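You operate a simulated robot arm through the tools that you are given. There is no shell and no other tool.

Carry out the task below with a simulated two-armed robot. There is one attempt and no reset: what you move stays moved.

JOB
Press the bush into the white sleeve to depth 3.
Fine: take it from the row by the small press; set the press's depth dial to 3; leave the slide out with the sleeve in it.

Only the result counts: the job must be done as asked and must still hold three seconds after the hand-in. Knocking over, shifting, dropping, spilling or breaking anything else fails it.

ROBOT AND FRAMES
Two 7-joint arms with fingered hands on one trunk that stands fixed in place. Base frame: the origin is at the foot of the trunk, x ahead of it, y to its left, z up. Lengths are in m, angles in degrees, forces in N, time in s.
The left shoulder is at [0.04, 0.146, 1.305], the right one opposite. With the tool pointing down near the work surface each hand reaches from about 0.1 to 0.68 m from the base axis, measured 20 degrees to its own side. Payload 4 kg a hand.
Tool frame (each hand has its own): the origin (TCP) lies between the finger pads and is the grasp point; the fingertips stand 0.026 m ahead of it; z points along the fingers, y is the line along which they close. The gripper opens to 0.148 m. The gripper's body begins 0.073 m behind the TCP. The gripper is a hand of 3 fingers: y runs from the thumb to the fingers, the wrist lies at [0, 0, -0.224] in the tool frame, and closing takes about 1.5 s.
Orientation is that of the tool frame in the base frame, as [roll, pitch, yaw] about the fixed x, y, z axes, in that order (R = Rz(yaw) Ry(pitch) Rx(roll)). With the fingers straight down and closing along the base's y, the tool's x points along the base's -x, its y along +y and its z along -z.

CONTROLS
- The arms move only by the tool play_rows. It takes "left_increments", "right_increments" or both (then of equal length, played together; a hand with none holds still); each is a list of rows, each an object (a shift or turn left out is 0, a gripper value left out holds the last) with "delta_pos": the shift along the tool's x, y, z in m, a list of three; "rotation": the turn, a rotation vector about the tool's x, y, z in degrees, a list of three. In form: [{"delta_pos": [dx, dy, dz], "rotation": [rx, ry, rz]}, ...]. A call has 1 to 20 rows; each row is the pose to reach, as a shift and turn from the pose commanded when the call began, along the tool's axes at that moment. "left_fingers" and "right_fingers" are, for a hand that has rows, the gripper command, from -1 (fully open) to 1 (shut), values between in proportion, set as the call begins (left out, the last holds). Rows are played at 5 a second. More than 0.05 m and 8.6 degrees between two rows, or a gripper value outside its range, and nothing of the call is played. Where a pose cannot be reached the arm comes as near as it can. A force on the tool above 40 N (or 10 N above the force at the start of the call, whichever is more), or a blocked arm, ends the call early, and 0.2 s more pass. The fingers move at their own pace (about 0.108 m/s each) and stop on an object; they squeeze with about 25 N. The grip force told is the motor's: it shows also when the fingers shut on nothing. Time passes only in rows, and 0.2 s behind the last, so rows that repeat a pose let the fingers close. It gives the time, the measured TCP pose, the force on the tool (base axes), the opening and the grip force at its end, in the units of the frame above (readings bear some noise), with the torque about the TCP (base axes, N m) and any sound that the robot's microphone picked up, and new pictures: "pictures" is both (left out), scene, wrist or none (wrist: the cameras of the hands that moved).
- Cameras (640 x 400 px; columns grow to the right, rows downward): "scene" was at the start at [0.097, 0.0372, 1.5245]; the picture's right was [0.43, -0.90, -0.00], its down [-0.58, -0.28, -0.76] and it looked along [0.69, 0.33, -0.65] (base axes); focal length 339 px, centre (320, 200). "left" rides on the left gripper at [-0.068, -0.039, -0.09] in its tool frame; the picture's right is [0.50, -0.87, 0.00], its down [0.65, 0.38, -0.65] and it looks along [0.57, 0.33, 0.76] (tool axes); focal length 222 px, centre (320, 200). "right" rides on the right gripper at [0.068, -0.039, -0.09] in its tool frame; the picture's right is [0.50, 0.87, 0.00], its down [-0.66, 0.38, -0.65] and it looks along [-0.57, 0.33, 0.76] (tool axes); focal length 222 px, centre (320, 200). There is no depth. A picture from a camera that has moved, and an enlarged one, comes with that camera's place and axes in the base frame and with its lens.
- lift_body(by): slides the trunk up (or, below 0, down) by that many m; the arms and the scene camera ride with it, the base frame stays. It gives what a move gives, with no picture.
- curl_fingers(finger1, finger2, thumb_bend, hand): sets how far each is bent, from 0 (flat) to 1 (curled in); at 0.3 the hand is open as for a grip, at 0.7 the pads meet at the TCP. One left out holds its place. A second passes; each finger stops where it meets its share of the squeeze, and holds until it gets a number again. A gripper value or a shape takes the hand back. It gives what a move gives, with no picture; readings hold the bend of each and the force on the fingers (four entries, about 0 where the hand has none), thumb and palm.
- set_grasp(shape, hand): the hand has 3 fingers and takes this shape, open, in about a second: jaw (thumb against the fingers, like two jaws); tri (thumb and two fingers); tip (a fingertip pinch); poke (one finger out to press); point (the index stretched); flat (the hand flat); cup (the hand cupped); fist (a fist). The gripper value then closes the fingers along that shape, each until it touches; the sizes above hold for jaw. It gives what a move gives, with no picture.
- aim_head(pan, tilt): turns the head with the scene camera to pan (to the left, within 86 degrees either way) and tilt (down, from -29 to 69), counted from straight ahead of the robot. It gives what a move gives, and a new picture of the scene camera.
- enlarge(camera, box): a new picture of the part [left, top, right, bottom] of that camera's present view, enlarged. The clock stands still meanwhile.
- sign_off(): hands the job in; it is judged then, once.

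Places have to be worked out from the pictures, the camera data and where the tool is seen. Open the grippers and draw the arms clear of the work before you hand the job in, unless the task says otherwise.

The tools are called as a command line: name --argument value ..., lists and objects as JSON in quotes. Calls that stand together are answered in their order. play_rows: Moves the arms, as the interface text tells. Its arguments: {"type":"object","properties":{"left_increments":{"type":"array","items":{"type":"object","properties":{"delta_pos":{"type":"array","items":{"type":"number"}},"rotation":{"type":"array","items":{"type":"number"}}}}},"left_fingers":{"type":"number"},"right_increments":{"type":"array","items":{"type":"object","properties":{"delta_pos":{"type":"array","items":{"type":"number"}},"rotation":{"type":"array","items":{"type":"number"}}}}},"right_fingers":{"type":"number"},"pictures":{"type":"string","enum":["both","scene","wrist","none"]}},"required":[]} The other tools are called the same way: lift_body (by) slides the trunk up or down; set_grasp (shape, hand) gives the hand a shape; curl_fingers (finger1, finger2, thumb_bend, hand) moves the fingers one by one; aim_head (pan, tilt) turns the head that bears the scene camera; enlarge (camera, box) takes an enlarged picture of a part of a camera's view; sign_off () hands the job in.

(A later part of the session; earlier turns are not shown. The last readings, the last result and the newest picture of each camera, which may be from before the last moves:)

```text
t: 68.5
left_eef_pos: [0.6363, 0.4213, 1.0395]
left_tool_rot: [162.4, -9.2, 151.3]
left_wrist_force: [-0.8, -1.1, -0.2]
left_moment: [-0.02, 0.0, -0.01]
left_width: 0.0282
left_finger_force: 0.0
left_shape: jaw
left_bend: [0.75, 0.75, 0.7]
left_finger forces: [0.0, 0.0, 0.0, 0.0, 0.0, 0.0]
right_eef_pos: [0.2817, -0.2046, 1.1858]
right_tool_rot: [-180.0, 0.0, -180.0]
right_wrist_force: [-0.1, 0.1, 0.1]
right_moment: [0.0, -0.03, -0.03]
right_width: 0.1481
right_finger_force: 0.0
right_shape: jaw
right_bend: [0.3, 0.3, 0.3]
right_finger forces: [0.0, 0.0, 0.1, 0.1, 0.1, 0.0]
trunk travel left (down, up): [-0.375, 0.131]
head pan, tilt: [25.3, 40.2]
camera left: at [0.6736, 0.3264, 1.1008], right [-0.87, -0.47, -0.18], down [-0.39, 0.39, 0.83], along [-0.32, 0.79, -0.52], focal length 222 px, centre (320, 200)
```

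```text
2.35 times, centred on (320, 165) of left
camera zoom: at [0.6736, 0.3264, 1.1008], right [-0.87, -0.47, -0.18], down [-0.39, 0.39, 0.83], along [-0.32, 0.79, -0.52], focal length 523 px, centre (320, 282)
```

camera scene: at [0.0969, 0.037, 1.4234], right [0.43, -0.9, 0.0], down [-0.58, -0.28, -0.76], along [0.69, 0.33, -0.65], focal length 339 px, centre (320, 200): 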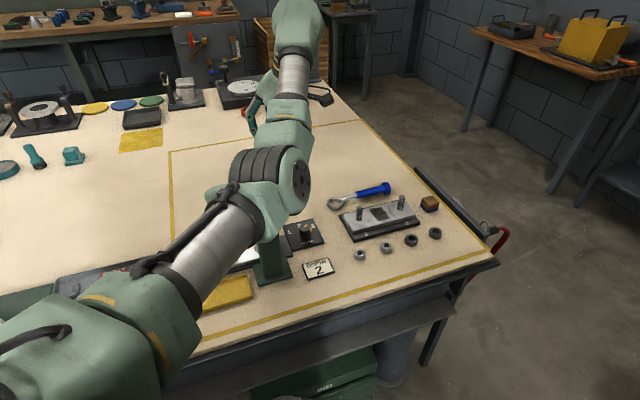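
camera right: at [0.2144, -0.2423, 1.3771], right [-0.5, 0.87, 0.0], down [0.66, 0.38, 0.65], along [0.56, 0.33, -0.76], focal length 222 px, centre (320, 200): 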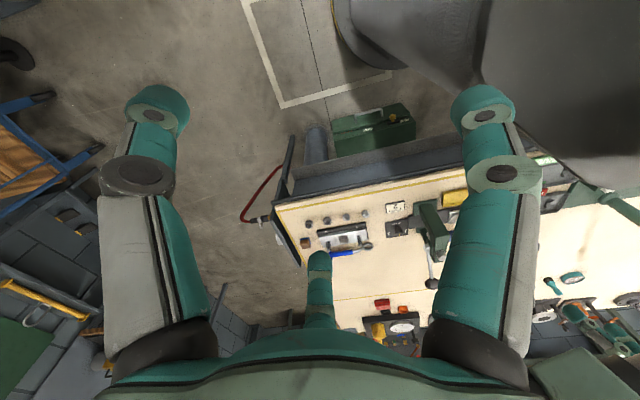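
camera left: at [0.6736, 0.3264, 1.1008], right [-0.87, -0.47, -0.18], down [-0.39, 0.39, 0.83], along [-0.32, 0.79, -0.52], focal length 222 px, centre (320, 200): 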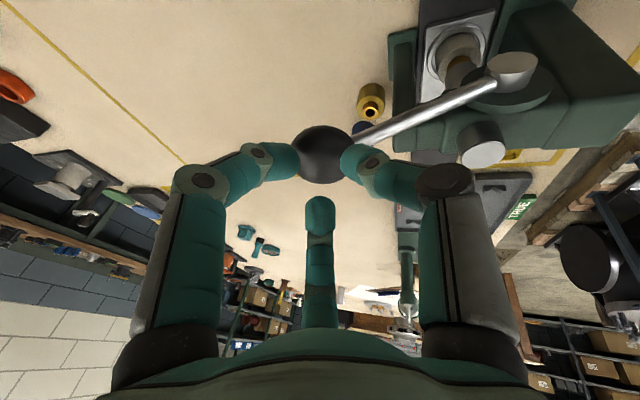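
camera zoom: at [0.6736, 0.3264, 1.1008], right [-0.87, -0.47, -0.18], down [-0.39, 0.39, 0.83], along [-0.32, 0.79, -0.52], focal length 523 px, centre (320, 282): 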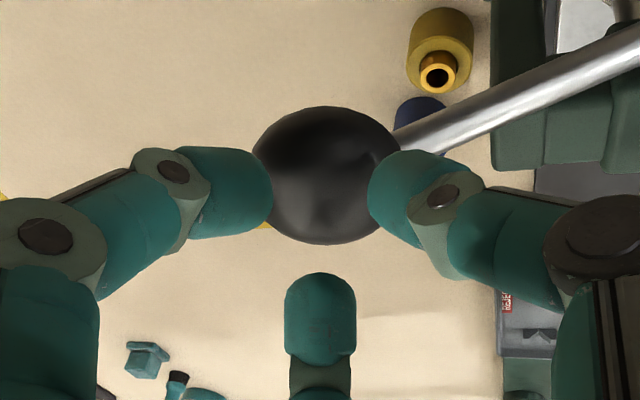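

The ball centre is about 58 mm ahead, so contact comes in about 15 mm. I'll correct 4 mm in tool x and advance to touch it.

play_rows --left_increments '[{"delta_pos": [0.004, 0, 0.005]}, {"delta_pos": [0.004, 0, 0.01]}, {"delta_pos": [0.004, 0, 0.014]}, {"delta_pos": [0.004, 0, 0.017]}, {"delta_pos": [0.004, 0, 0.017]}]' --pictures "wrist"

enlarge --camera "left" --box '[220, 80, 420, 250]'

```text
t: 69.7
left_eef_pos: [0.6319, 0.4283, 1.0251]
left_tool_rot: [162.3, -9.3, 151.3]
left_wrist_force: [1.4, -1.6, 2.5]
left_moment: [-0.02, -0.09, 0.0]
left_width: 0.0289
left_finger_force: 0.0
left_shape: jaw
left_bend: [0.75, 0.75, 0.7]
left_finger forces: [2.7, 0.0, 0.0, 0.0, 0.0, 0.0]
right_eef_pos: [0.2827, -0.2057, 1.1867]
right_tool_rot: [179.9, 0.0, 179.9]
right_wrist_force: [-1.2, -0.1, -0.1]
right_moment: [0.01, 0.03, -0.02]
right_width: 0.1478
right_finger_force: 0.1
right_shape: jaw
right_bend: [0.3, 0.3, 0.3]
right_finger forces: [0.1, 0.0, 0.0, 0.0, 0.1, 0.0]
trunk travel left (down, up): [-0.375, 0.131]
head pan, tilt: [25.3, 40.2]
camera left: at [0.6692, 0.3332, 1.0859], right [-0.87, -0.47, -0.18], down [-0.39, 0.39, 0.83], along [-0.32, 0.79, -0.52], focal length 222 px, centre (320, 200)
```

left: 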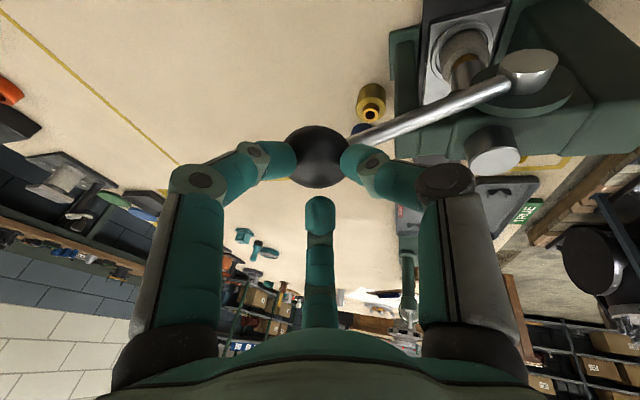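

```text
2.35 times, centred on (320, 165) of left
camera zoom: at [0.6692, 0.3332, 1.0859], right [-0.87, -0.47, -0.18], down [-0.39, 0.39, 0.83], along [-0.32, 0.79, -0.52], focal length 523 px, centre (320, 282)
```

zoom: 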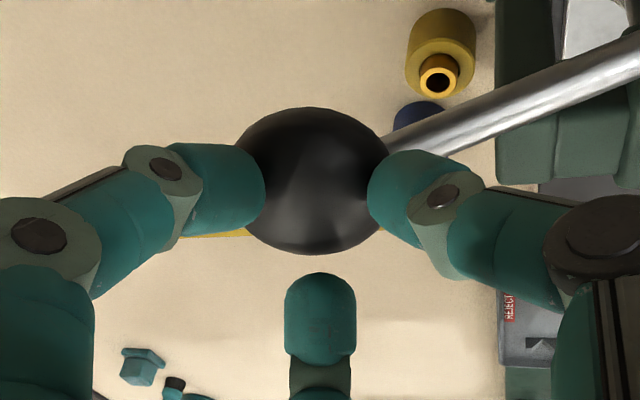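

One fingertip is touching the ball (2.7 N). I'll start pressing down along the lever's arc, with a 3 mm re-centring, and watch the forces.

play_rows --left_increments '[{"delta_pos": [-0.0012, 0.0025, 0.006]}, {"delta_pos": [-0.0025, 0.0035, 0.0115]}, {"delta_pos": [-0.004, 0.004, 0.017]}, {"delta_pos": [-0.0055, 0.0042, 0.0225]}, {"delta_pos": [-0.0069, 0.0042, 0.028]}, {"delta_pos": [-0.0069, 0.0042, 0.028]}]' --pictures "both"

enlarge --camera "left" --box '[200, 40, 480, 250]'

```text
t: 71.1
left_eef_pos: [0.6384, 0.4382, 0.9994]
left_tool_rot: [162.2, -9.3, 151.4]
left_wrist_force: [-1.3, -0.7, 1.8]
left_moment: [-0.02, 0.05, -0.03]
left_width: 0.0284
left_finger_force: 0.2
left_shape: jaw
left_bend: [0.75, 0.75, 0.7]
left_finger forces: [0.0, 0.1, 0.0, 0.0, 2.2, 0.1]
right_eef_pos: [0.2801, -0.2054, 1.1857]
right_tool_rot: [179.9, -0.1, 179.9]
right_wrist_force: [-0.4, 0.9, 0.0]
right_moment: [0.03, 0.01, -0.02]
right_width: 0.148
right_finger_force: 0.1
right_shape: jaw
right_bend: [0.3, 0.3, 0.3]
right_finger forces: [0.1, 0.0, 0.1, 0.0, 0.1, 0.0]
trunk travel left (down, up): [-0.375, 0.131]
head pan, tilt: [25.3, 40.2]
camera scene: at [0.0964, 0.0368, 1.4235], right [0.43, -0.9, 0.0], down [-0.58, -0.28, -0.76], along [0.69, 0.33, -0.65], focal length 339 px, centre (320, 200)
camera left: at [0.6779, 0.3434, 1.0598], right [-0.87, -0.47, -0.18], down [-0.39, 0.39, 0.83], along [-0.32, 0.79, -0.52], focal length 222 px, centre (320, 200)
```

scene: 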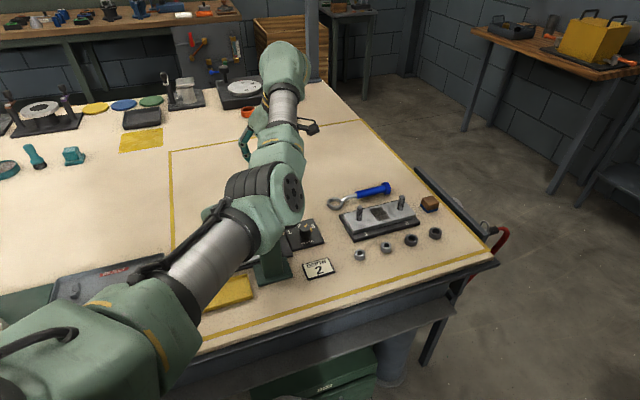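
left: 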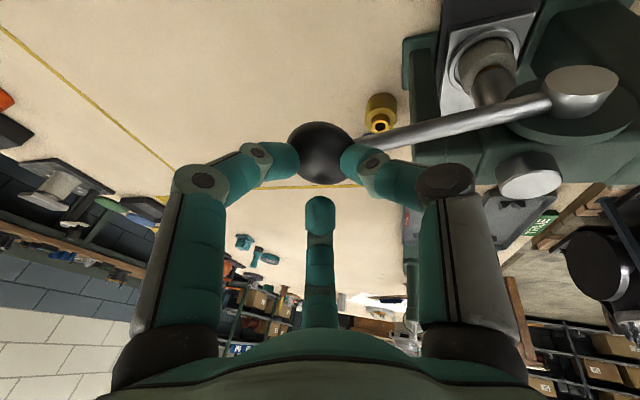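

```text
1.90 times, centred on (340, 145) of left
camera zoom: at [0.6779, 0.3434, 1.0598], right [-0.87, -0.47, -0.18], down [-0.39, 0.39, 0.83], along [-0.32, 0.79, -0.52], focal length 423 px, centre (282, 305)
```

zoom: 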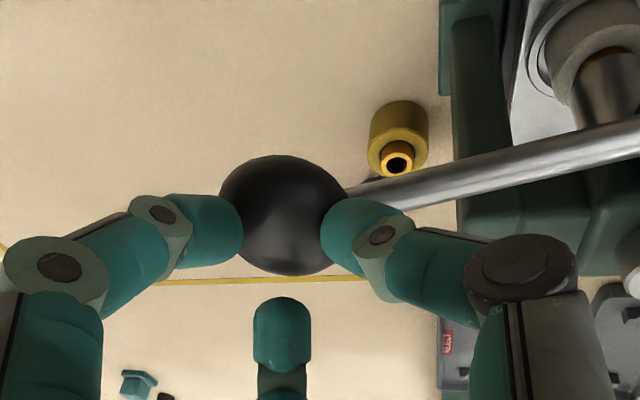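

The lever follows with very little force and the ball is centred in the fingertips. Continuing down the arc.

play_rows --left_increments '[{"delta_pos": [-0.0015, -0.001, 0.007]}, {"delta_pos": [-0.003, -0.0022, 0.014]}, {"delta_pos": [-0.0045, -0.0036, 0.021]}, {"delta_pos": [-0.006, -0.005, 0.028]}, {"delta_pos": [-0.0075, -0.0063, 0.0349]}, {"delta_pos": [-0.0075, -0.0063, 0.0349]}]' --pictures "wrist"

enlarge --camera "left" --box '[200, 40, 480, 250]'

```text
t: 72.5
left_eef_pos: [0.6423, 0.4411, 0.9623]
left_tool_rot: [162.4, -9.3, 151.4]
left_wrist_force: [-1.0, -2.2, 4.0]
left_moment: [-0.11, 0.04, 0.01]
left_width: 0.0291
left_finger_force: 0.0
left_shape: jaw
left_bend: [0.75, 0.75, 0.7]
left_finger forces: [0.1, 0.1, 0.1, 0.1, 4.8, 0.0]
right_eef_pos: [0.281, -0.2058, 1.1857]
right_tool_rot: [179.9, -0.2, 180.0]
right_wrist_force: [0.3, -0.7, 0.2]
right_moment: [-0.05, -0.02, -0.02]
right_width: 0.148
right_finger_force: 0.1
right_shape: jaw
right_bend: [0.3, 0.3, 0.3]
right_finger forces: [0.1, 0.0, 0.0, 0.0, 0.0, 0.0]
trunk travel left (down, up): [-0.375, 0.131]
head pan, tilt: [25.3, 40.2]
camera left: at [0.6805, 0.3463, 1.0239], right [-0.87, -0.47, -0.18], down [-0.38, 0.39, 0.83], along [-0.32, 0.79, -0.52], focal length 222 px, centre (320, 200)
```

left: 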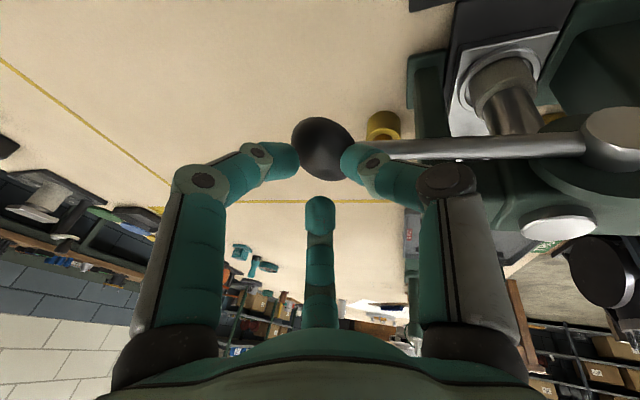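

```text
1.90 times, centred on (340, 145) of left
camera zoom: at [0.6805, 0.3463, 1.0239], right [-0.87, -0.47, -0.18], down [-0.38, 0.39, 0.83], along [-0.32, 0.79, -0.52], focal length 423 px, centre (282, 305)
```

zoom: 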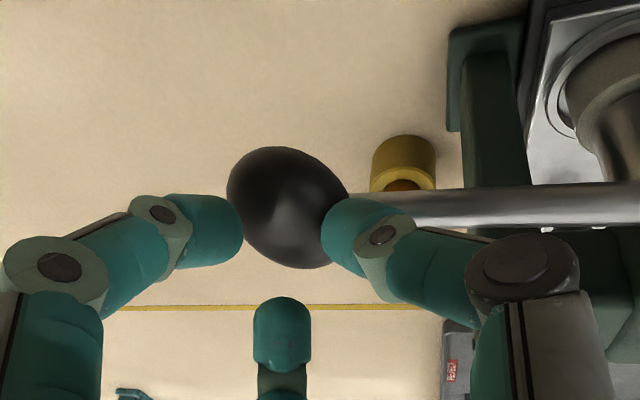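

About level now, and the lever still moves easily. The rod is approaching the thumb, so I'll rotate the hand +18° about its axis while continuing down another 10°.

play_rows --left_increments '[{"delta_pos": [-0.0005, -0.0012, 0.003], "rotation": [0, 0, 4.5]}, {"delta_pos": [-0.001, -0.003, 0.0075], "rotation": [0, 0, 9]}, {"delta_pos": [-0.002, -0.005, 0.0125], "rotation": [0, 0, 13.5]}, {"delta_pos": [-0.0028, -0.007, 0.0175], "rotation": [0, 0, 18]}, {"delta_pos": [-0.0035, -0.0091, 0.0221], "rotation": [0, 0, 18]}, {"delta_pos": [-0.0035, -0.0091, 0.0221], "rotation": [0, 0, 18]}]' --pictures "both"

enlarge --camera "left" --box '[200, 40, 480, 250]'

```text
t: 73.9
left_eef_pos: [0.6418, 0.4301, 0.9453]
left_tool_rot: [165.6, -13.9, 133.5]
left_wrist_force: [0.6, -23.3, 31.1]
left_moment: [-0.49, 0.0, 0.01]
left_width: 0.0265
left_finger_force: 24.6
left_shape: jaw
left_bend: [0.78, 0.78, 0.73]
left_finger forces: [26.2, 0.1, 0.1, 0.1, 31.7, 0.0]
right_eef_pos: [0.2777, -0.2106, 1.1867]
right_tool_rot: [179.7, 0.1, 179.9]
right_wrist_force: [-0.5, -1.4, 0.1]
right_moment: [-0.01, -0.01, -0.03]
right_width: 0.1481
right_finger_force: 0.0
right_shape: jaw
right_bend: [0.3, 0.3, 0.3]
right_finger forces: [0.1, 0.0, 0.1, 0.0, 0.0, 0.0]
trunk travel left (down, up): [-0.375, 0.131]
head pan, tilt: [25.3, 40.2]
camera scene: at [0.0921, 0.0301, 1.4241], right [0.43, -0.9, 0.0], down [-0.58, -0.27, -0.77], along [0.69, 0.33, -0.64], focal length 339 px, centre (320, 200)
camera left: at [0.6559, 0.3284, 1.0025], right [-0.98, -0.19, -0.09], down [-0.17, 0.47, 0.86], along [-0.12, 0.86, -0.5], focal length 222 px, centre (320, 200)
```

scene: 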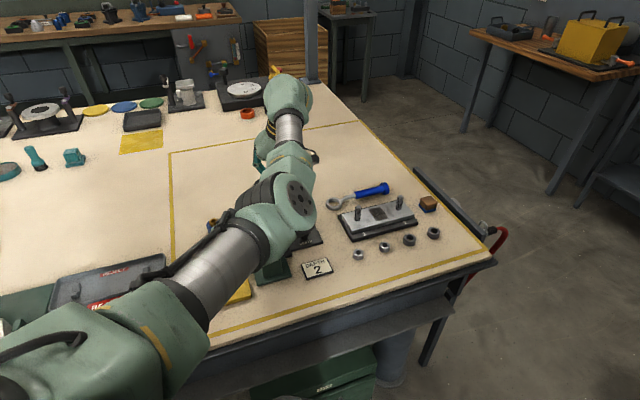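
left: 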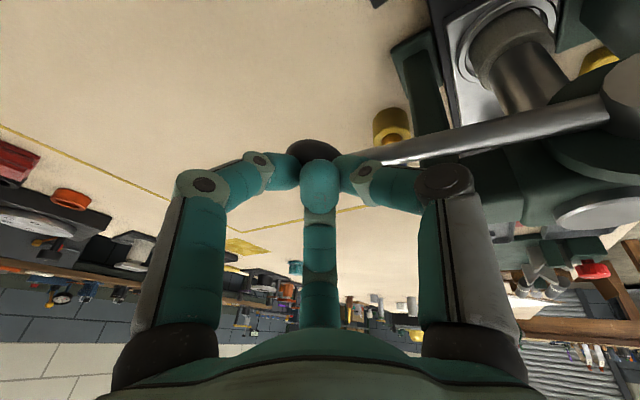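

```text
1.90 times, centred on (340, 145) of left
camera zoom: at [0.6559, 0.3284, 1.0025], right [-0.98, -0.19, -0.09], down [-0.17, 0.47, 0.86], along [-0.12, 0.86, -0.5], focal length 423 px, centre (282, 305)
```

zoom: 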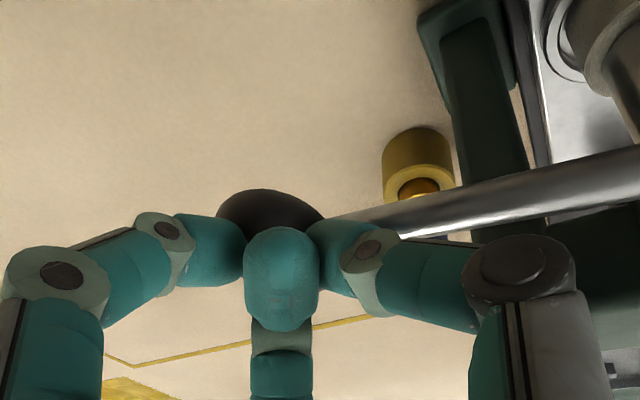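

Resistance rose to about 39 N and the ball slipped toward the +y side of the digits, so the contact was off-centre. I'll back off along the tool axis and see where the lever and ram are now.

play_rows --left_increments '[{"delta_pos": [0, 0, -0.015]}, {"delta_pos": [0, 0, -0.03]}, {"delta_pos": [0, 0, -0.045]}, {"delta_pos": [0, 0, -0.055]}, {"delta_pos": [0, 0, -0.055]}]' --pictures "wrist"

enlarge --camera "left" --box '[200, 0, 520, 230]'

```text
t: 75.1
left_eef_pos: [0.642, 0.4183, 0.9905]
left_tool_rot: [166.0, -14.2, 133.6]
left_wrist_force: [-1.3, -4.6, 1.1]
left_moment: [-0.08, 0.01, 0.04]
left_width: 0.0104
left_finger_force: 24.8
left_shape: jaw
left_bend: [0.77, 0.76, 0.73]
left_finger forces: [0.0, 0.1, 0.0, 0.0, 0.1, 0.0]
right_eef_pos: [0.2809, -0.2061, 1.1858]
right_tool_rot: [-180.0, 0.0, -179.9]
right_wrist_force: [-0.1, 0.1, 0.2]
right_moment: [-0.01, -0.01, 0.04]
right_width: 0.1478
right_finger_force: 0.0
right_shape: jaw
right_bend: [0.3, 0.3, 0.3]
right_finger forces: [0.0, 0.0, 0.0, 0.0, 0.0, 0.0]
trunk travel left (down, up): [-0.375, 0.131]
head pan, tilt: [25.3, 40.2]
camera left: at [0.6569, 0.3161, 1.0482], right [-0.98, -0.19, -0.08], down [-0.16, 0.47, 0.86], along [-0.13, 0.86, -0.5], focal length 222 px, centre (320, 200)
```

left: 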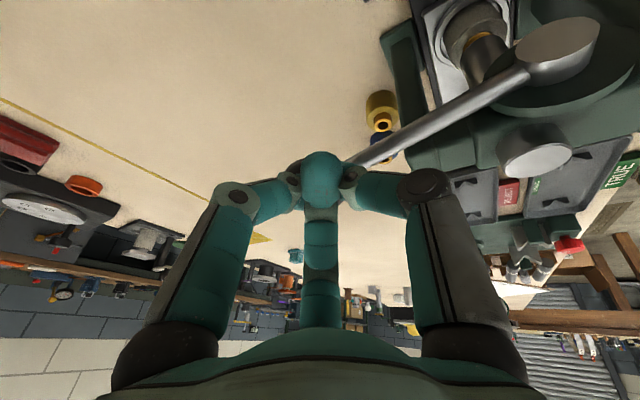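

```text
1.74 times, centred on (360, 115) of left
camera zoom: at [0.6569, 0.3161, 1.0482], right [-0.98, -0.19, -0.08], down [-0.16, 0.47, 0.86], along [-0.13, 0.86, -0.5], focal length 386 px, centre (250, 348)
```

zoom: 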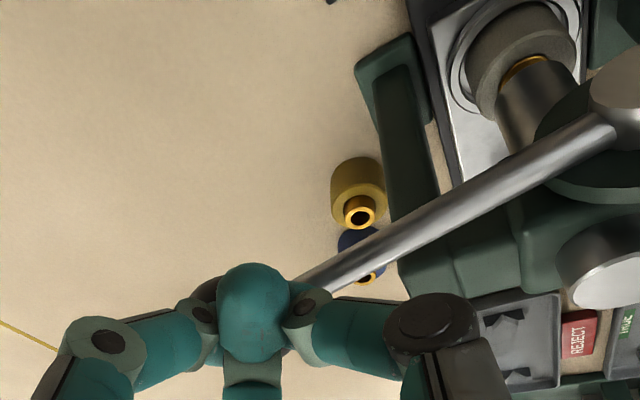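

The fingers look tangled in front of the ball and the lever seems to have sprung part of the way up. I'll retreat further up and open the fingers to see clearly.

play_rows --left_increments '[{"delta_pos": [0, 0, -0.015]}, {"delta_pos": [0, 0, -0.03]}, {"delta_pos": [0, 0, -0.045]}, {"delta_pos": [0, 0, -0.06]}, {"delta_pos": [0, 0, -0.06]}, {"delta_pos": [0, 0, -0.06]}]' --left_fingers 0.0 --pictures "both"

enlarge --camera "left" --box '[200, 0, 520, 230]'

```text
t: 76.5
left_eef_pos: [0.6411, 0.3993, 1.0472]
left_tool_rot: [165.8, -14.3, 133.7]
left_wrist_force: [1.0, 0.5, 0.0]
left_moment: [0.02, -0.03, -0.01]
left_width: 0.0732
left_finger_force: 0.0
left_shape: jaw
left_bend: [0.36, 0.36, 0.7]
left_finger forces: [0.0, 0.1, 0.1, 0.0, 0.0, 0.0]
right_eef_pos: [0.2809, -0.2041, 1.1852]
right_tool_rot: [180.0, -0.1, -179.9]
right_wrist_force: [0.8, 0.0, 0.3]
right_moment: [0.0, -0.01, 0.01]
right_width: 0.1479
right_finger_force: 0.1
right_shape: jaw
right_bend: [0.3, 0.3, 0.3]
right_finger forces: [0.1, 0.0, 0.0, 0.0, 0.1, 0.1]
trunk travel left (down, up): [-0.375, 0.131]
head pan, tilt: [25.3, 40.2]
camera scene: at [0.097, 0.0371, 1.4234], right [0.43, -0.9, 0.0], down [-0.58, -0.28, -0.76], along [0.69, 0.33, -0.65], focal length 339 px, centre (320, 200)
camera left: at [0.656, 0.2972, 1.1053], right [-0.98, -0.19, -0.08], down [-0.16, 0.47, 0.87], along [-0.13, 0.86, -0.49], focal length 222 px, centre (320, 200)
```

scene: 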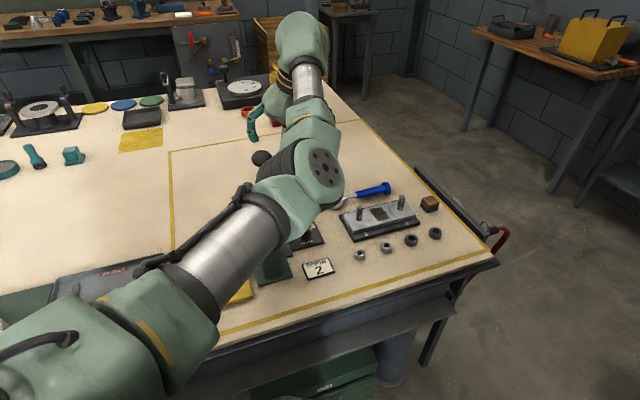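
left: 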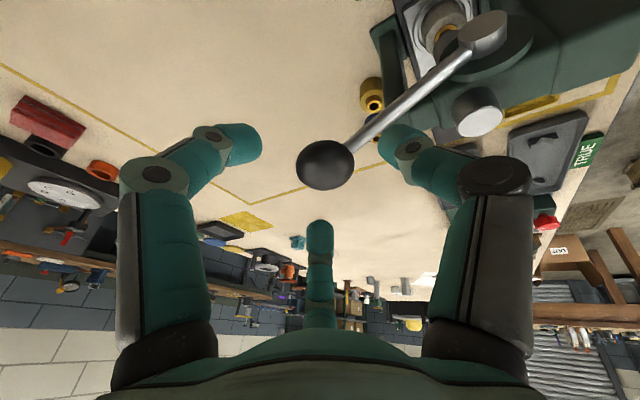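

```text
1.74 times, centred on (360, 115) of left
camera zoom: at [0.656, 0.2972, 1.1053], right [-0.98, -0.19, -0.08], down [-0.16, 0.47, 0.87], along [-0.13, 0.86, -0.49], focal length 386 px, centre (250, 348)
```

zoom: 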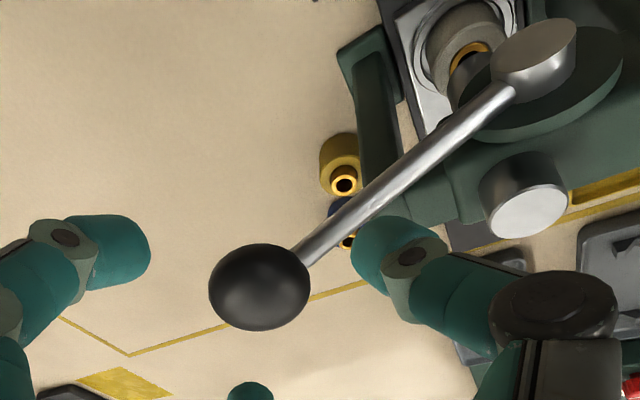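

The lever is spring-loaded and has returned to the top by itself, so I only need to push it down. At this yaw the thumb was sitting on the rod. I'll rise and turn to about yaw 80°, where the rod should fall in a gap between digits.

play_rows --left_increments '[{"delta_pos": [0.004, 0.001, -0.008], "rotation": [0, 0, 7.5]}, {"delta_pos": [0.008, 0.0025, -0.015], "rotation": [0, 0, 15]}, {"delta_pos": [0.012, 0.0035, -0.022], "rotation": [0, 0, 22.5]}, {"delta_pos": [0.0155, 0.0047, -0.0276], "rotation": [0, 0, 30]}, {"delta_pos": [0.0155, 0.0047, -0.0276], "rotation": [0, 0, 37.5]}, {"delta_pos": [0.0155, 0.0047, -0.0276], "rotation": [0, 0, 45]}, {"delta_pos": [0.0155, 0.0047, -0.0276], "rotation": [0, 0, 52]}, {"delta_pos": [0.0155, 0.0047, -0.0276], "rotation": [0, 0, 52]}]' --left_fingers 0.4

enlarge --camera "left" --box '[180, 20, 460, 240]'

```text
t: 78.3
left_eef_pos: [0.6338, 0.4046, 1.0775]
left_tool_rot: [-176.9, -19.7, 79.3]
left_wrist_force: [0.9, -0.4, 0.6]
left_moment: [-0.01, -0.03, 0.0]
left_width: 0.0449
left_finger_force: 0.0
left_shape: jaw
left_bend: [0.77, 0.77, 0.7]
left_finger forces: [0.0, 0.0, 0.0, 0.0, 0.1, 0.0]
right_eef_pos: [0.2826, -0.2044, 1.1852]
right_tool_rot: [180.0, -0.1, 179.9]
right_wrist_force: [1.3, 0.4, 0.4]
right_moment: [0.0, -0.01, 0.0]
right_width: 0.1481
right_finger_force: 0.1
right_shape: jaw
right_bend: [0.3, 0.3, 0.3]
right_finger forces: [0.0, 0.0, 0.0, 0.0, 0.0, 0.0]
trunk travel left (down, up): [-0.375, 0.131]
head pan, tilt: [25.3, 40.2]
camera scene: at [0.097, 0.0372, 1.4234], right [0.43, -0.9, 0.0], down [-0.58, -0.28, -0.76], along [0.69, 0.33, -0.65], focal length 339 px, centre (320, 200)
camera left: at [0.5831, 0.3179, 1.1403], right [-0.77, 0.61, 0.21], down [0.48, 0.32, 0.82], along [0.43, 0.73, -0.54], focal length 222 px, centre (320, 200)
```

scene: 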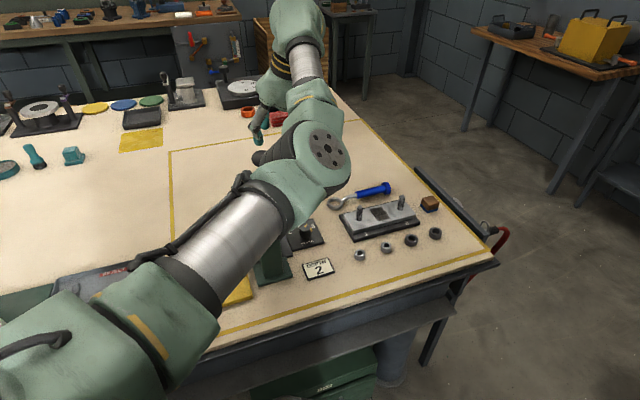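
left: 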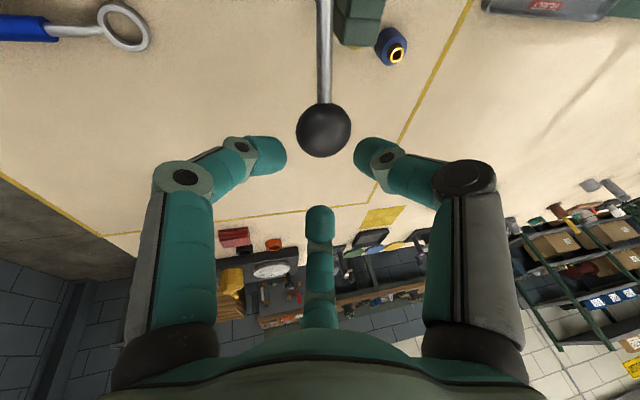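

```text
1.82 times, centred on (320, 130) of left
camera zoom: at [0.5831, 0.3179, 1.1403], right [-0.77, 0.61, 0.21], down [0.48, 0.32, 0.82], along [0.43, 0.73, -0.54], focal length 404 px, centre (320, 327)
```

zoom: 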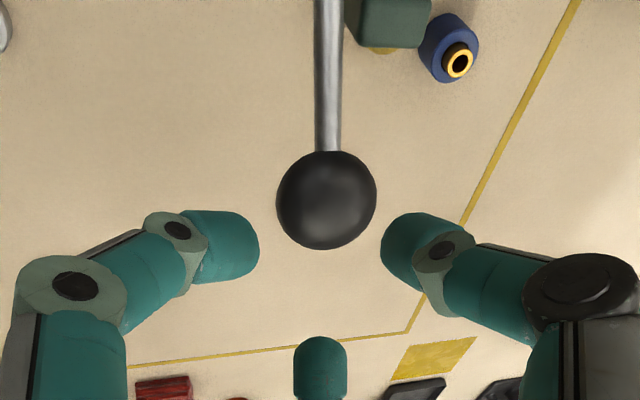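

Now the lever rod lies exactly in the middle of the gap between two digits, and the ball is centred. I'll set the cup opening and advance about 5 cm to seat the ball in the fingertips.

play_rows --left_increments '[{"delta_pos": [0.0008, -0.001, 0.012]}, {"delta_pos": [0.0016, -0.0021, 0.024]}, {"delta_pos": [0.0016, -0.0021, 0.036]}, {"delta_pos": [0.0016, -0.0021, 0.046]}, {"delta_pos": [0.0016, -0.0021, 0.052]}, {"delta_pos": [0.0016, -0.0021, 0.052]}]' --left_fingers 0.62 --pictures "wrist"

enlarge --camera "left" --box '[200, 60, 440, 250]'

```text
t: 79.7
left_eef_pos: [0.6313, 0.4251, 1.0295]
left_tool_rot: [-177.0, -19.6, 79.4]
left_wrist_force: [0.1, 0.3, -0.4]
left_moment: [0.01, 0.01, -0.01]
left_width: 0.0285
left_finger_force: 0.0
left_shape: jaw
left_bend: [0.75, 0.75, 0.7]
left_finger forces: [0.1, 0.1, 0.0, 0.0, 0.1, 0.1]
right_eef_pos: [0.2824, -0.2049, 1.1863]
right_tool_rot: [179.9, -0.1, 180.0]
right_wrist_force: [0.1, -1.4, 0.0]
right_moment: [0.01, 0.0, -0.03]
right_width: 0.1478
right_finger_force: 0.1
right_shape: jaw
right_bend: [0.3, 0.3, 0.3]
right_finger forces: [0.0, 0.0, 0.0, 0.0, 0.1, 0.0]
trunk travel left (down, up): [-0.375, 0.131]
head pan, tilt: [25.3, 40.2]
camera left: at [0.5809, 0.338, 1.0919], right [-0.77, 0.61, 0.21], down [0.48, 0.32, 0.82], along [0.43, 0.73, -0.54], focal length 222 px, centre (320, 200)
```

left: 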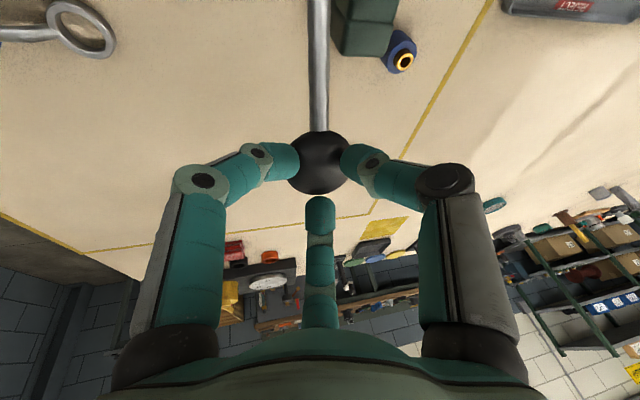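

```text
2.11 times, centred on (320, 155) of left
camera zoom: at [0.5809, 0.338, 1.0919], right [-0.77, 0.61, 0.21], down [0.48, 0.32, 0.82], along [0.43, 0.73, -0.54], focal length 468 px, centre (320, 295)
```

zoom: 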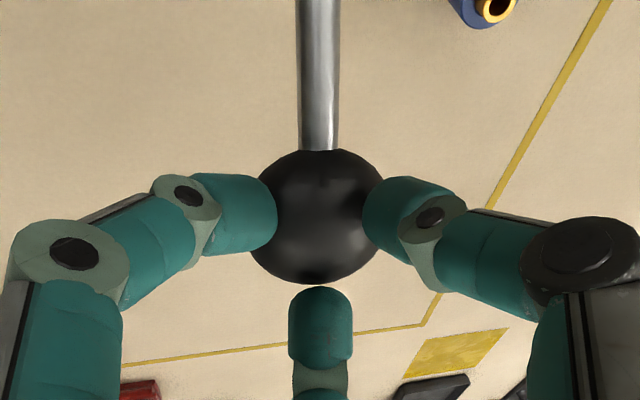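

The ball is nearly seated, with just a small gap left. I'll take up contact and push down along the arc to about horizontal.

play_rows --left_increments '[{"delta_pos": [0.0025, 0.0015, 0.008]}, {"delta_pos": [0.0025, 0.0056, 0.0219]}, {"delta_pos": [0.0013, 0.0082, 0.0337]}, {"delta_pos": [-0.0005, 0.0106, 0.0454]}, {"delta_pos": [-0.0035, 0.0121, 0.0571]}, {"delta_pos": [-0.007, 0.0133, 0.0686]}, {"delta_pos": [-0.007, 0.0133, 0.0686]}]' --pictures "both"

enlarge --camera "left" --box '[200, 60, 440, 250]'

```text
t: 81.3
left_eef_pos: [0.6446, 0.4372, 0.9618]
left_tool_rot: [-176.9, -19.8, 79.4]
left_wrist_force: [1.0, -3.2, 2.6]
left_moment: [-0.14, -0.06, -0.04]
left_width: 0.0289
left_finger_force: 0.1
left_shape: jaw
left_bend: [0.75, 0.75, 0.7]
left_finger forces: [3.8, 0.0, 0.0, 0.0, 0.1, 0.1]
right_eef_pos: [0.2817, -0.2047, 1.1863]
right_tool_rot: [179.9, -0.1, -180.0]
right_wrist_force: [-0.5, -0.6, 1.1]
right_moment: [0.0, 0.01, -0.02]
right_width: 0.148
right_finger_force: 0.0
right_shape: jaw
right_bend: [0.3, 0.3, 0.3]
right_finger forces: [0.1, 0.0, 0.0, 0.0, 0.0, 0.1]
trunk travel left (down, up): [-0.375, 0.131]
head pan, tilt: [25.3, 40.2]
camera scene: at [0.0967, 0.0363, 1.4235], right [0.43, -0.9, 0.0], down [-0.58, -0.28, -0.76], along [0.69, 0.33, -0.65], focal length 339 px, centre (320, 200)
camera left: at [0.5943, 0.3513, 1.0251], right [-0.77, 0.61, 0.21], down [0.48, 0.32, 0.82], along [0.43, 0.73, -0.54], focal length 222 px, centre (320, 200)
```

scene: 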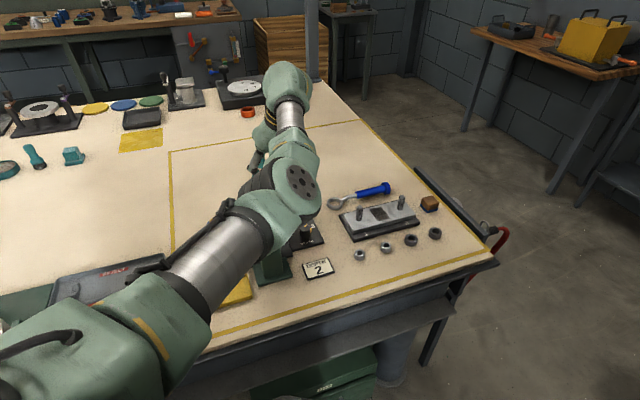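
left: 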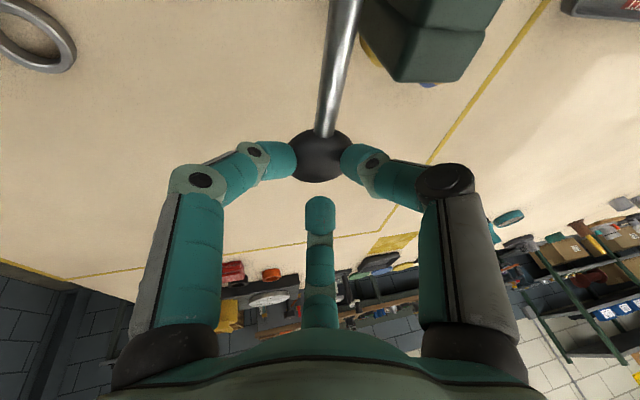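

```text
2.11 times, centred on (320, 155) of left
camera zoom: at [0.5943, 0.3513, 1.0251], right [-0.77, 0.61, 0.21], down [0.48, 0.32, 0.82], along [0.43, 0.73, -0.54], focal length 468 px, centre (320, 295)
```

zoom: 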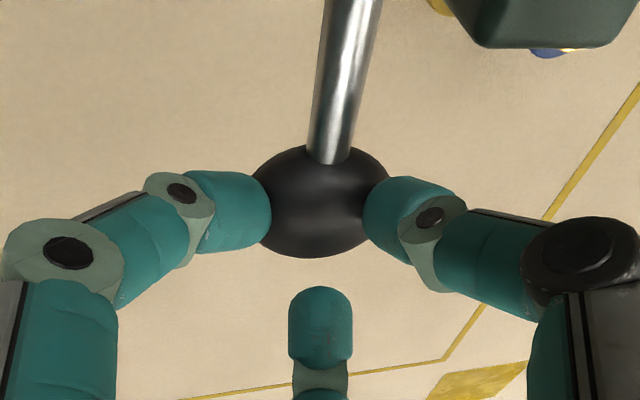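

The lever is level and contact is light. The ball sits slightly away from the centre finger, so I'll shift about 5 mm that way and continue down about 7°.

play_rows --left_increments '[{"delta_pos": [-0.003, -0.0022, 0.001]}, {"delta_pos": [-0.005, -0.003, 0.005]}, {"delta_pos": [-0.0075, -0.003, 0.01]}, {"delta_pos": [-0.0105, -0.003, 0.015]}, {"delta_pos": [-0.0105, -0.003, 0.015]}]' --pictures "wrist"

enlarge --camera "left" --box '[200, 60, 440, 250]'

```text
t: 82.5
left_eef_pos: [0.6404, 0.4353, 0.9443]
left_tool_rot: [-177.0, -19.8, 79.4]
left_wrist_force: [1.9, -2.9, 6.4]
left_moment: [-0.07, -0.09, 0.0]
left_width: 0.0294
left_finger_force: 0.1
left_shape: jaw
left_bend: [0.76, 0.75, 0.7]
left_finger forces: [6.1, 0.1, 0.0, 0.0, 1.6, 0.1]
right_eef_pos: [0.2818, -0.2043, 1.1867]
right_tool_rot: [179.9, -0.1, 179.9]
right_wrist_force: [0.2, -0.1, -0.2]
right_moment: [-0.04, -0.02, 0.04]
right_width: 0.1481
right_finger_force: 0.2
right_shape: jaw
right_bend: [0.3, 0.3, 0.3]
right_finger forces: [0.0, 0.1, 0.1, 0.1, 0.1, 0.0]
trunk travel left (down, up): [-0.375, 0.131]
head pan, tilt: [25.3, 40.2]
camera left: at [0.5893, 0.3474, 1.0076], right [-0.77, 0.61, 0.21], down [0.48, 0.32, 0.82], along [0.43, 0.73, -0.54], focal length 222 px, centre (320, 200)
```

left: 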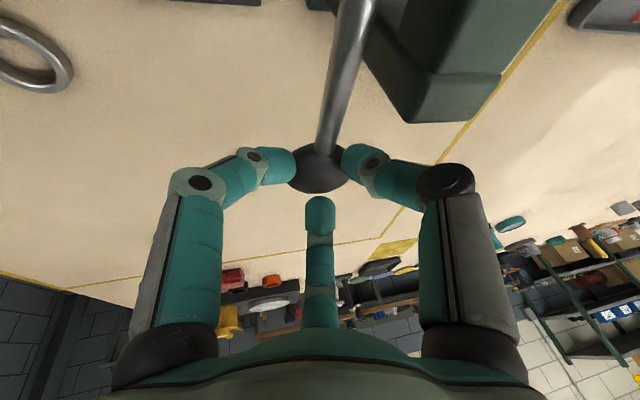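

```text
2.11 times, centred on (320, 155) of left
camera zoom: at [0.5893, 0.3474, 1.0076], right [-0.77, 0.61, 0.21], down [0.48, 0.32, 0.82], along [0.43, 0.73, -0.54], focal length 468 px, centre (320, 295)
```

zoom: 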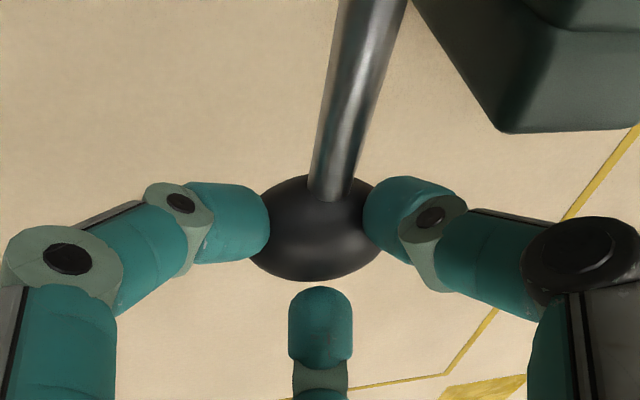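

The ball is now centred in the cup with about 6 N on it. Pushing on down in small steps.

play_rows --left_increments '[{"delta_pos": [-0.0025, -0.0003, 0.0045]}, {"delta_pos": [-0.005, -0.0006, 0.009]}, {"delta_pos": [-0.0078, -0.001, 0.0135]}, {"delta_pos": [-0.0078, -0.001, 0.0135]}]' --pictures "wrist"

enlarge --camera "left" --box '[200, 60, 440, 250]'

```text
t: 83.5
left_eef_pos: [0.6372, 0.4325, 0.9375]
left_tool_rot: [-177.6, -20.2, 79.5]
left_wrist_force: [9.1, -1.1, 36.6]
left_moment: [0.58, -0.57, -0.26]
left_width: 0.0334
left_finger_force: 25.0
left_shape: jaw
left_bend: [0.78, 0.76, 0.71]
left_finger forces: [27.1, 34.1, 0.0, 0.0, 19.5, 0.0]
right_eef_pos: [0.2782, -0.2072, 1.1854]
right_tool_rot: [179.8, 0.1, 179.9]
right_wrist_force: [0.1, 0.0, 1.0]
right_moment: [-0.01, 0.03, 0.01]
right_width: 0.1476
right_finger_force: 0.1
right_shape: jaw
right_bend: [0.3, 0.3, 0.3]
right_finger forces: [0.0, 0.0, 0.1, 0.0, 0.0, 0.1]
trunk travel left (down, up): [-0.375, 0.131]
head pan, tilt: [25.3, 40.2]
camera left: at [0.5859, 0.3446, 0.9991], right [-0.77, 0.61, 0.21], down [0.47, 0.31, 0.83], along [0.43, 0.73, -0.53], focal length 222 px, centre (320, 200)
```

left: 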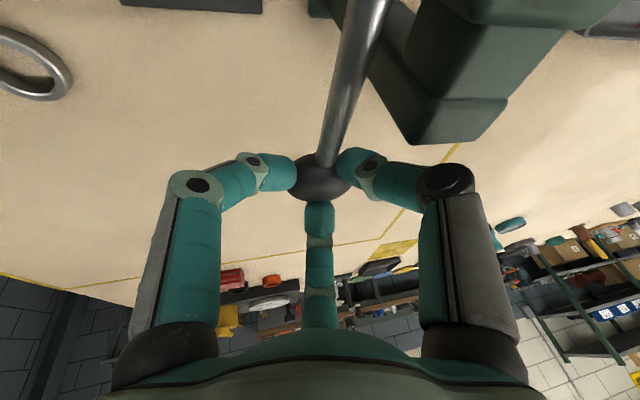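

```text
2.11 times, centred on (320, 155) of left
camera zoom: at [0.5859, 0.3446, 0.9991], right [-0.77, 0.61, 0.21], down [0.47, 0.31, 0.83], along [0.43, 0.73, -0.53], focal length 468 px, centre (320, 295)
```

zoom: 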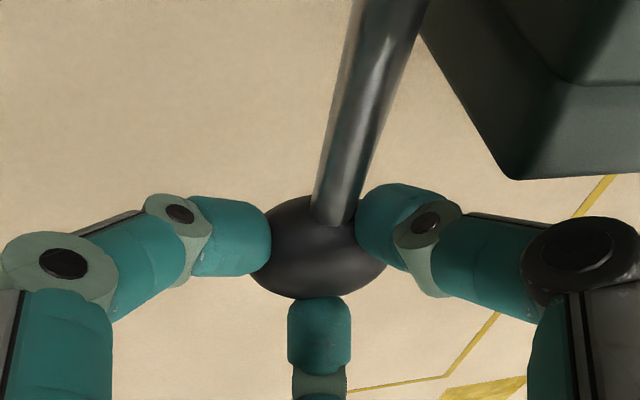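

All three digits now carry load, with the force nearly vertical (37 N), so the pressing phase has begun. I'll continue in small increments and watch whether the lever keeps moving.

play_rows --left_increments '[{"delta_pos": [-0.0018, -0.0003, 0.003]}, {"delta_pos": [-0.0036, -0.0005, 0.006]}, {"delta_pos": [-0.0036, -0.0005, 0.006]}]' --pictures "wrist"

enlarge --camera "left" --box '[200, 60, 440, 250]'

```text
t: 84.1
left_eef_pos: [0.6394, 0.4326, 0.9388]
left_tool_rot: [-178.1, -20.8, 79.6]
left_wrist_force: [-3.6, -8.0, 24.0]
left_moment: [0.14, -0.06, 0.06]
left_width: 0.033
left_finger_force: 24.8
left_shape: jaw
left_bend: [0.78, 0.77, 0.69]
left_finger forces: [23.2, 23.8, 0.1, 0.0, 27.2, 0.1]
right_eef_pos: [0.2786, -0.2053, 1.1856]
right_tool_rot: [179.7, 0.0, -180.0]
right_wrist_force: [-0.7, -0.7, 0.8]
right_moment: [-0.02, 0.0, 0.01]
right_width: 0.148
right_finger_force: 0.0
right_shape: jaw
right_bend: [0.3, 0.3, 0.3]
right_finger forces: [0.0, 0.0, 0.0, 0.0, 0.0, 0.1]
trunk travel left (down, up): [-0.375, 0.131]
head pan, tilt: [25.3, 40.2]
stopped in row 2 (left hand): the force on the tool passed its limit at 49 N (the readings are from after the stop); the commanded pose is now the measured one
camera left: at [0.5875, 0.3444, 0.9995], right [-0.77, 0.6, 0.2], down [0.46, 0.31, 0.83], along [0.44, 0.73, -0.52], focal length 222 px, centre (320, 200)
```

left: 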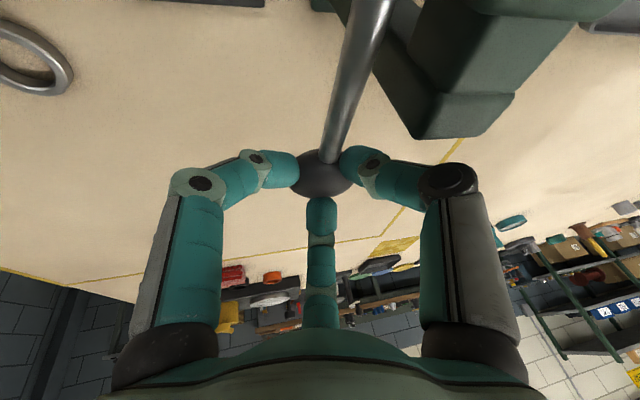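

```text
2.11 times, centred on (320, 155) of left
camera zoom: at [0.5875, 0.3444, 0.9995], right [-0.77, 0.6, 0.2], down [0.46, 0.31, 0.83], along [0.44, 0.73, -0.52], focal length 468 px, centre (320, 295)
```

zoom: 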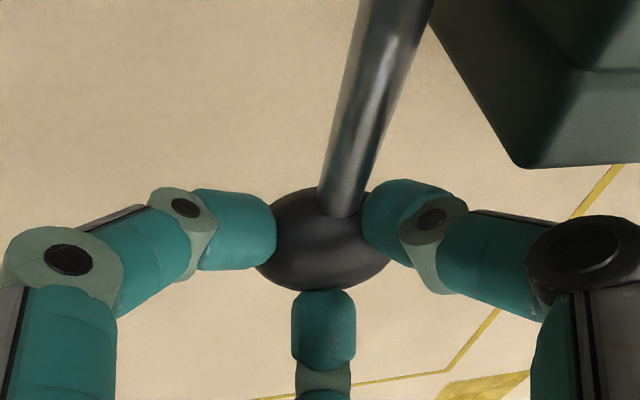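

The limit tripped at 49 N with the lever about 12° below horizontal. This may be a hard stop, or the start of the press fit. I'll back off, let the lever return, and inspect the bush.

play_rows --left_increments '[{"delta_pos": [0.005, 0, -0.012]}, {"delta_pos": [0.012, -0.004, -0.03]}, {"delta_pos": [0.012, -0.008, -0.05]}, {"delta_pos": [0.012, -0.008, -0.075]}, {"delta_pos": [0.012, -0.008, -0.1]}, {"delta_pos": [0.012, -0.008, -0.125]}, {"delta_pos": [0.012, -0.008, -0.15]}, {"delta_pos": [0.012, -0.008, -0.15]}]' --left_fingers 0.3 --pictures "both"

enlarge --camera "left" --box '[200, 0, 520, 200]'

```text
t: 85.9
left_eef_pos: [0.6313, 0.393, 1.0773]
left_tool_rot: [-177.6, -20.3, 79.7]
left_wrist_force: [0.2, -0.8, -0.2]
left_moment: [-0.04, 0.02, 0.01]
left_width: 0.0516
left_finger_force: 0.0
left_shape: jaw
left_bend: [0.77, 0.77, 0.7]
left_finger forces: [0.0, 0.0, 0.0, 0.1, 0.0, 0.0]
right_eef_pos: [0.2822, -0.2046, 1.1861]
right_tool_rot: [-180.0, -0.2, 180.0]
right_wrist_force: [0.0, -1.5, -0.1]
right_moment: [-0.01, 0.01, -0.01]
right_width: 0.148
right_finger_force: 0.1
right_shape: jaw
right_bend: [0.3, 0.3, 0.3]
right_finger forces: [0.1, 0.1, 0.0, 0.0, 0.0, 0.1]
trunk travel left (down, up): [-0.375, 0.131]
head pan, tilt: [25.3, 40.2]
camera scene: at [0.0971, 0.0372, 1.4234], right [0.43, -0.9, 0.0], down [-0.58, -0.28, -0.76], along [0.69, 0.33, -0.65], focal length 339 px, centre (320, 200)
camera left: at [0.5797, 0.3065, 1.139], right [-0.77, 0.61, 0.21], down [0.47, 0.31, 0.83], along [0.44, 0.73, -0.52], focal length 222 px, centre (320, 200)
```

scene: 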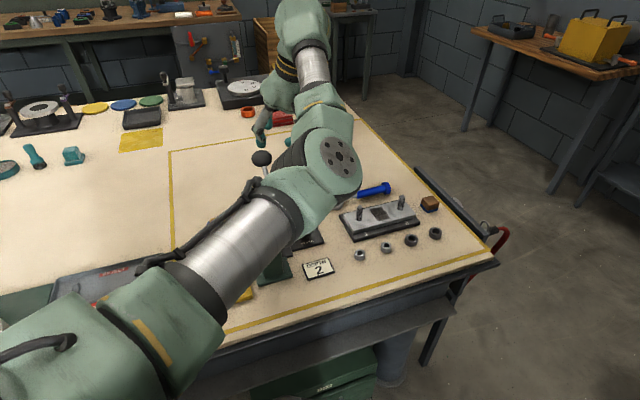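
left: 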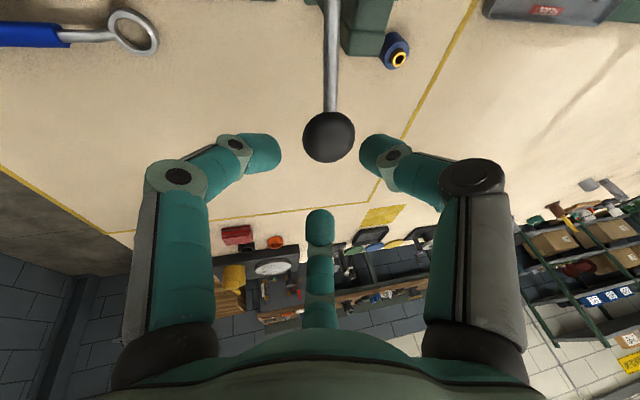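

```text
2.00 times, centred on (360, 100) of left
camera zoom: at [0.5797, 0.3065, 1.139], right [-0.77, 0.61, 0.21], down [0.47, 0.31, 0.83], along [0.44, 0.73, -0.52], focal length 444 px, centre (240, 400)
```

zoom: 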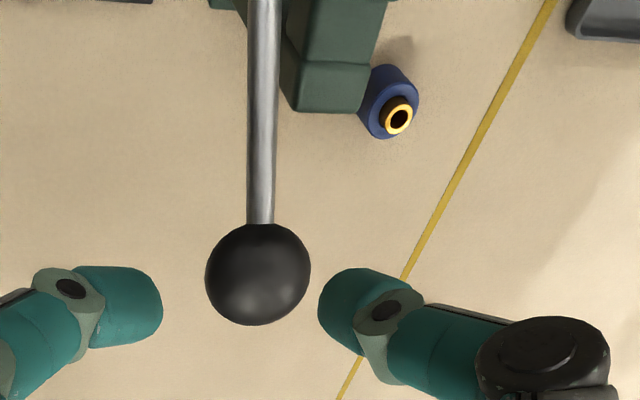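

The lever sprang back up. I'll rotate back to the yaw-150° viewpoint, which had a view of the ram and bush, to compare with before the press.

play_rows --left_increments '[{"rotation": [0, 0, -8]}, {"rotation": [0, 0, -16]}, {"rotation": [0, 0, -24]}, {"rotation": [0, 0, -32]}, {"rotation": [0, 0, -40]}, {"rotation": [0, 0, -48]}, {"rotation": [0, 0, -56]}, {"rotation": [0, 0, -64]}, {"rotation": [0, 0, -72]}, {"rotation": [0, 0, -72]}]' --pictures "wrist"

enlarge --camera "left" --box '[360, 0, 500, 100]'

```text
t: 88.1
left_eef_pos: [0.632, 0.3926, 1.0762]
left_tool_rot: [161.2, -8.4, 153.4]
left_wrist_force: [0.1, 0.3, 0.1]
left_moment: [0.04, 0.04, 0.01]
left_width: 0.0517
left_finger_force: 0.0
left_shape: jaw
left_bend: [0.77, 0.77, 0.7]
left_finger forces: [0.1, 0.1, 0.1, 0.0, 0.0, 0.1]
right_eef_pos: [0.282, -0.2043, 1.1851]
right_tool_rot: [-180.0, 0.0, 180.0]
right_wrist_force: [0.4, -0.2, 0.3]
right_moment: [-0.01, 0.0, -0.02]
right_width: 0.1477
right_finger_force: 0.0
right_shape: jaw
right_bend: [0.3, 0.3, 0.3]
right_finger forces: [0.1, 0.0, 0.1, 0.0, 0.1, 0.1]
trunk travel left (down, up): [-0.375, 0.131]
head pan, tilt: [25.3, 40.2]
camera left: at [0.6708, 0.2997, 1.1382], right [-0.85, -0.49, -0.2], down [-0.42, 0.37, 0.83], along [-0.33, 0.79, -0.52], focal length 222 px, centre (320, 200)
```

left: 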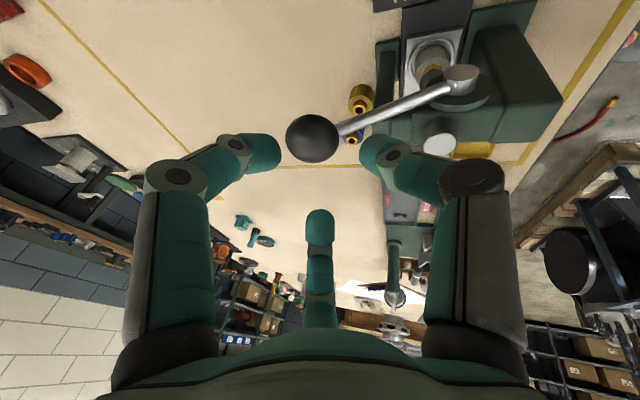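

```text
4.00 times, centred on (430, 50) of left
camera zoom: at [0.6708, 0.2997, 1.1382], right [-0.85, -0.49, -0.2], down [-0.42, 0.37, 0.83], along [-0.33, 0.79, -0.52], focal length 888 px, centre (-120, 800)
```

zoom: 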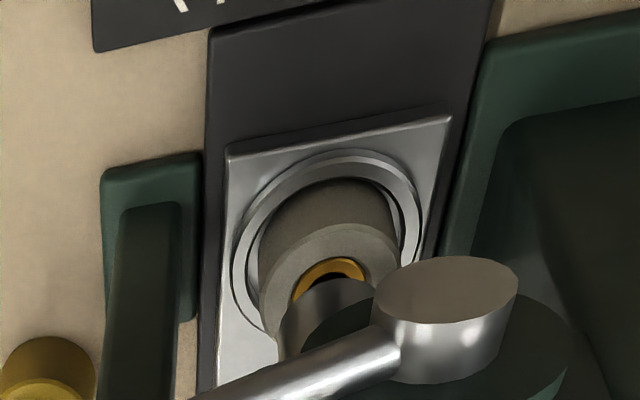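

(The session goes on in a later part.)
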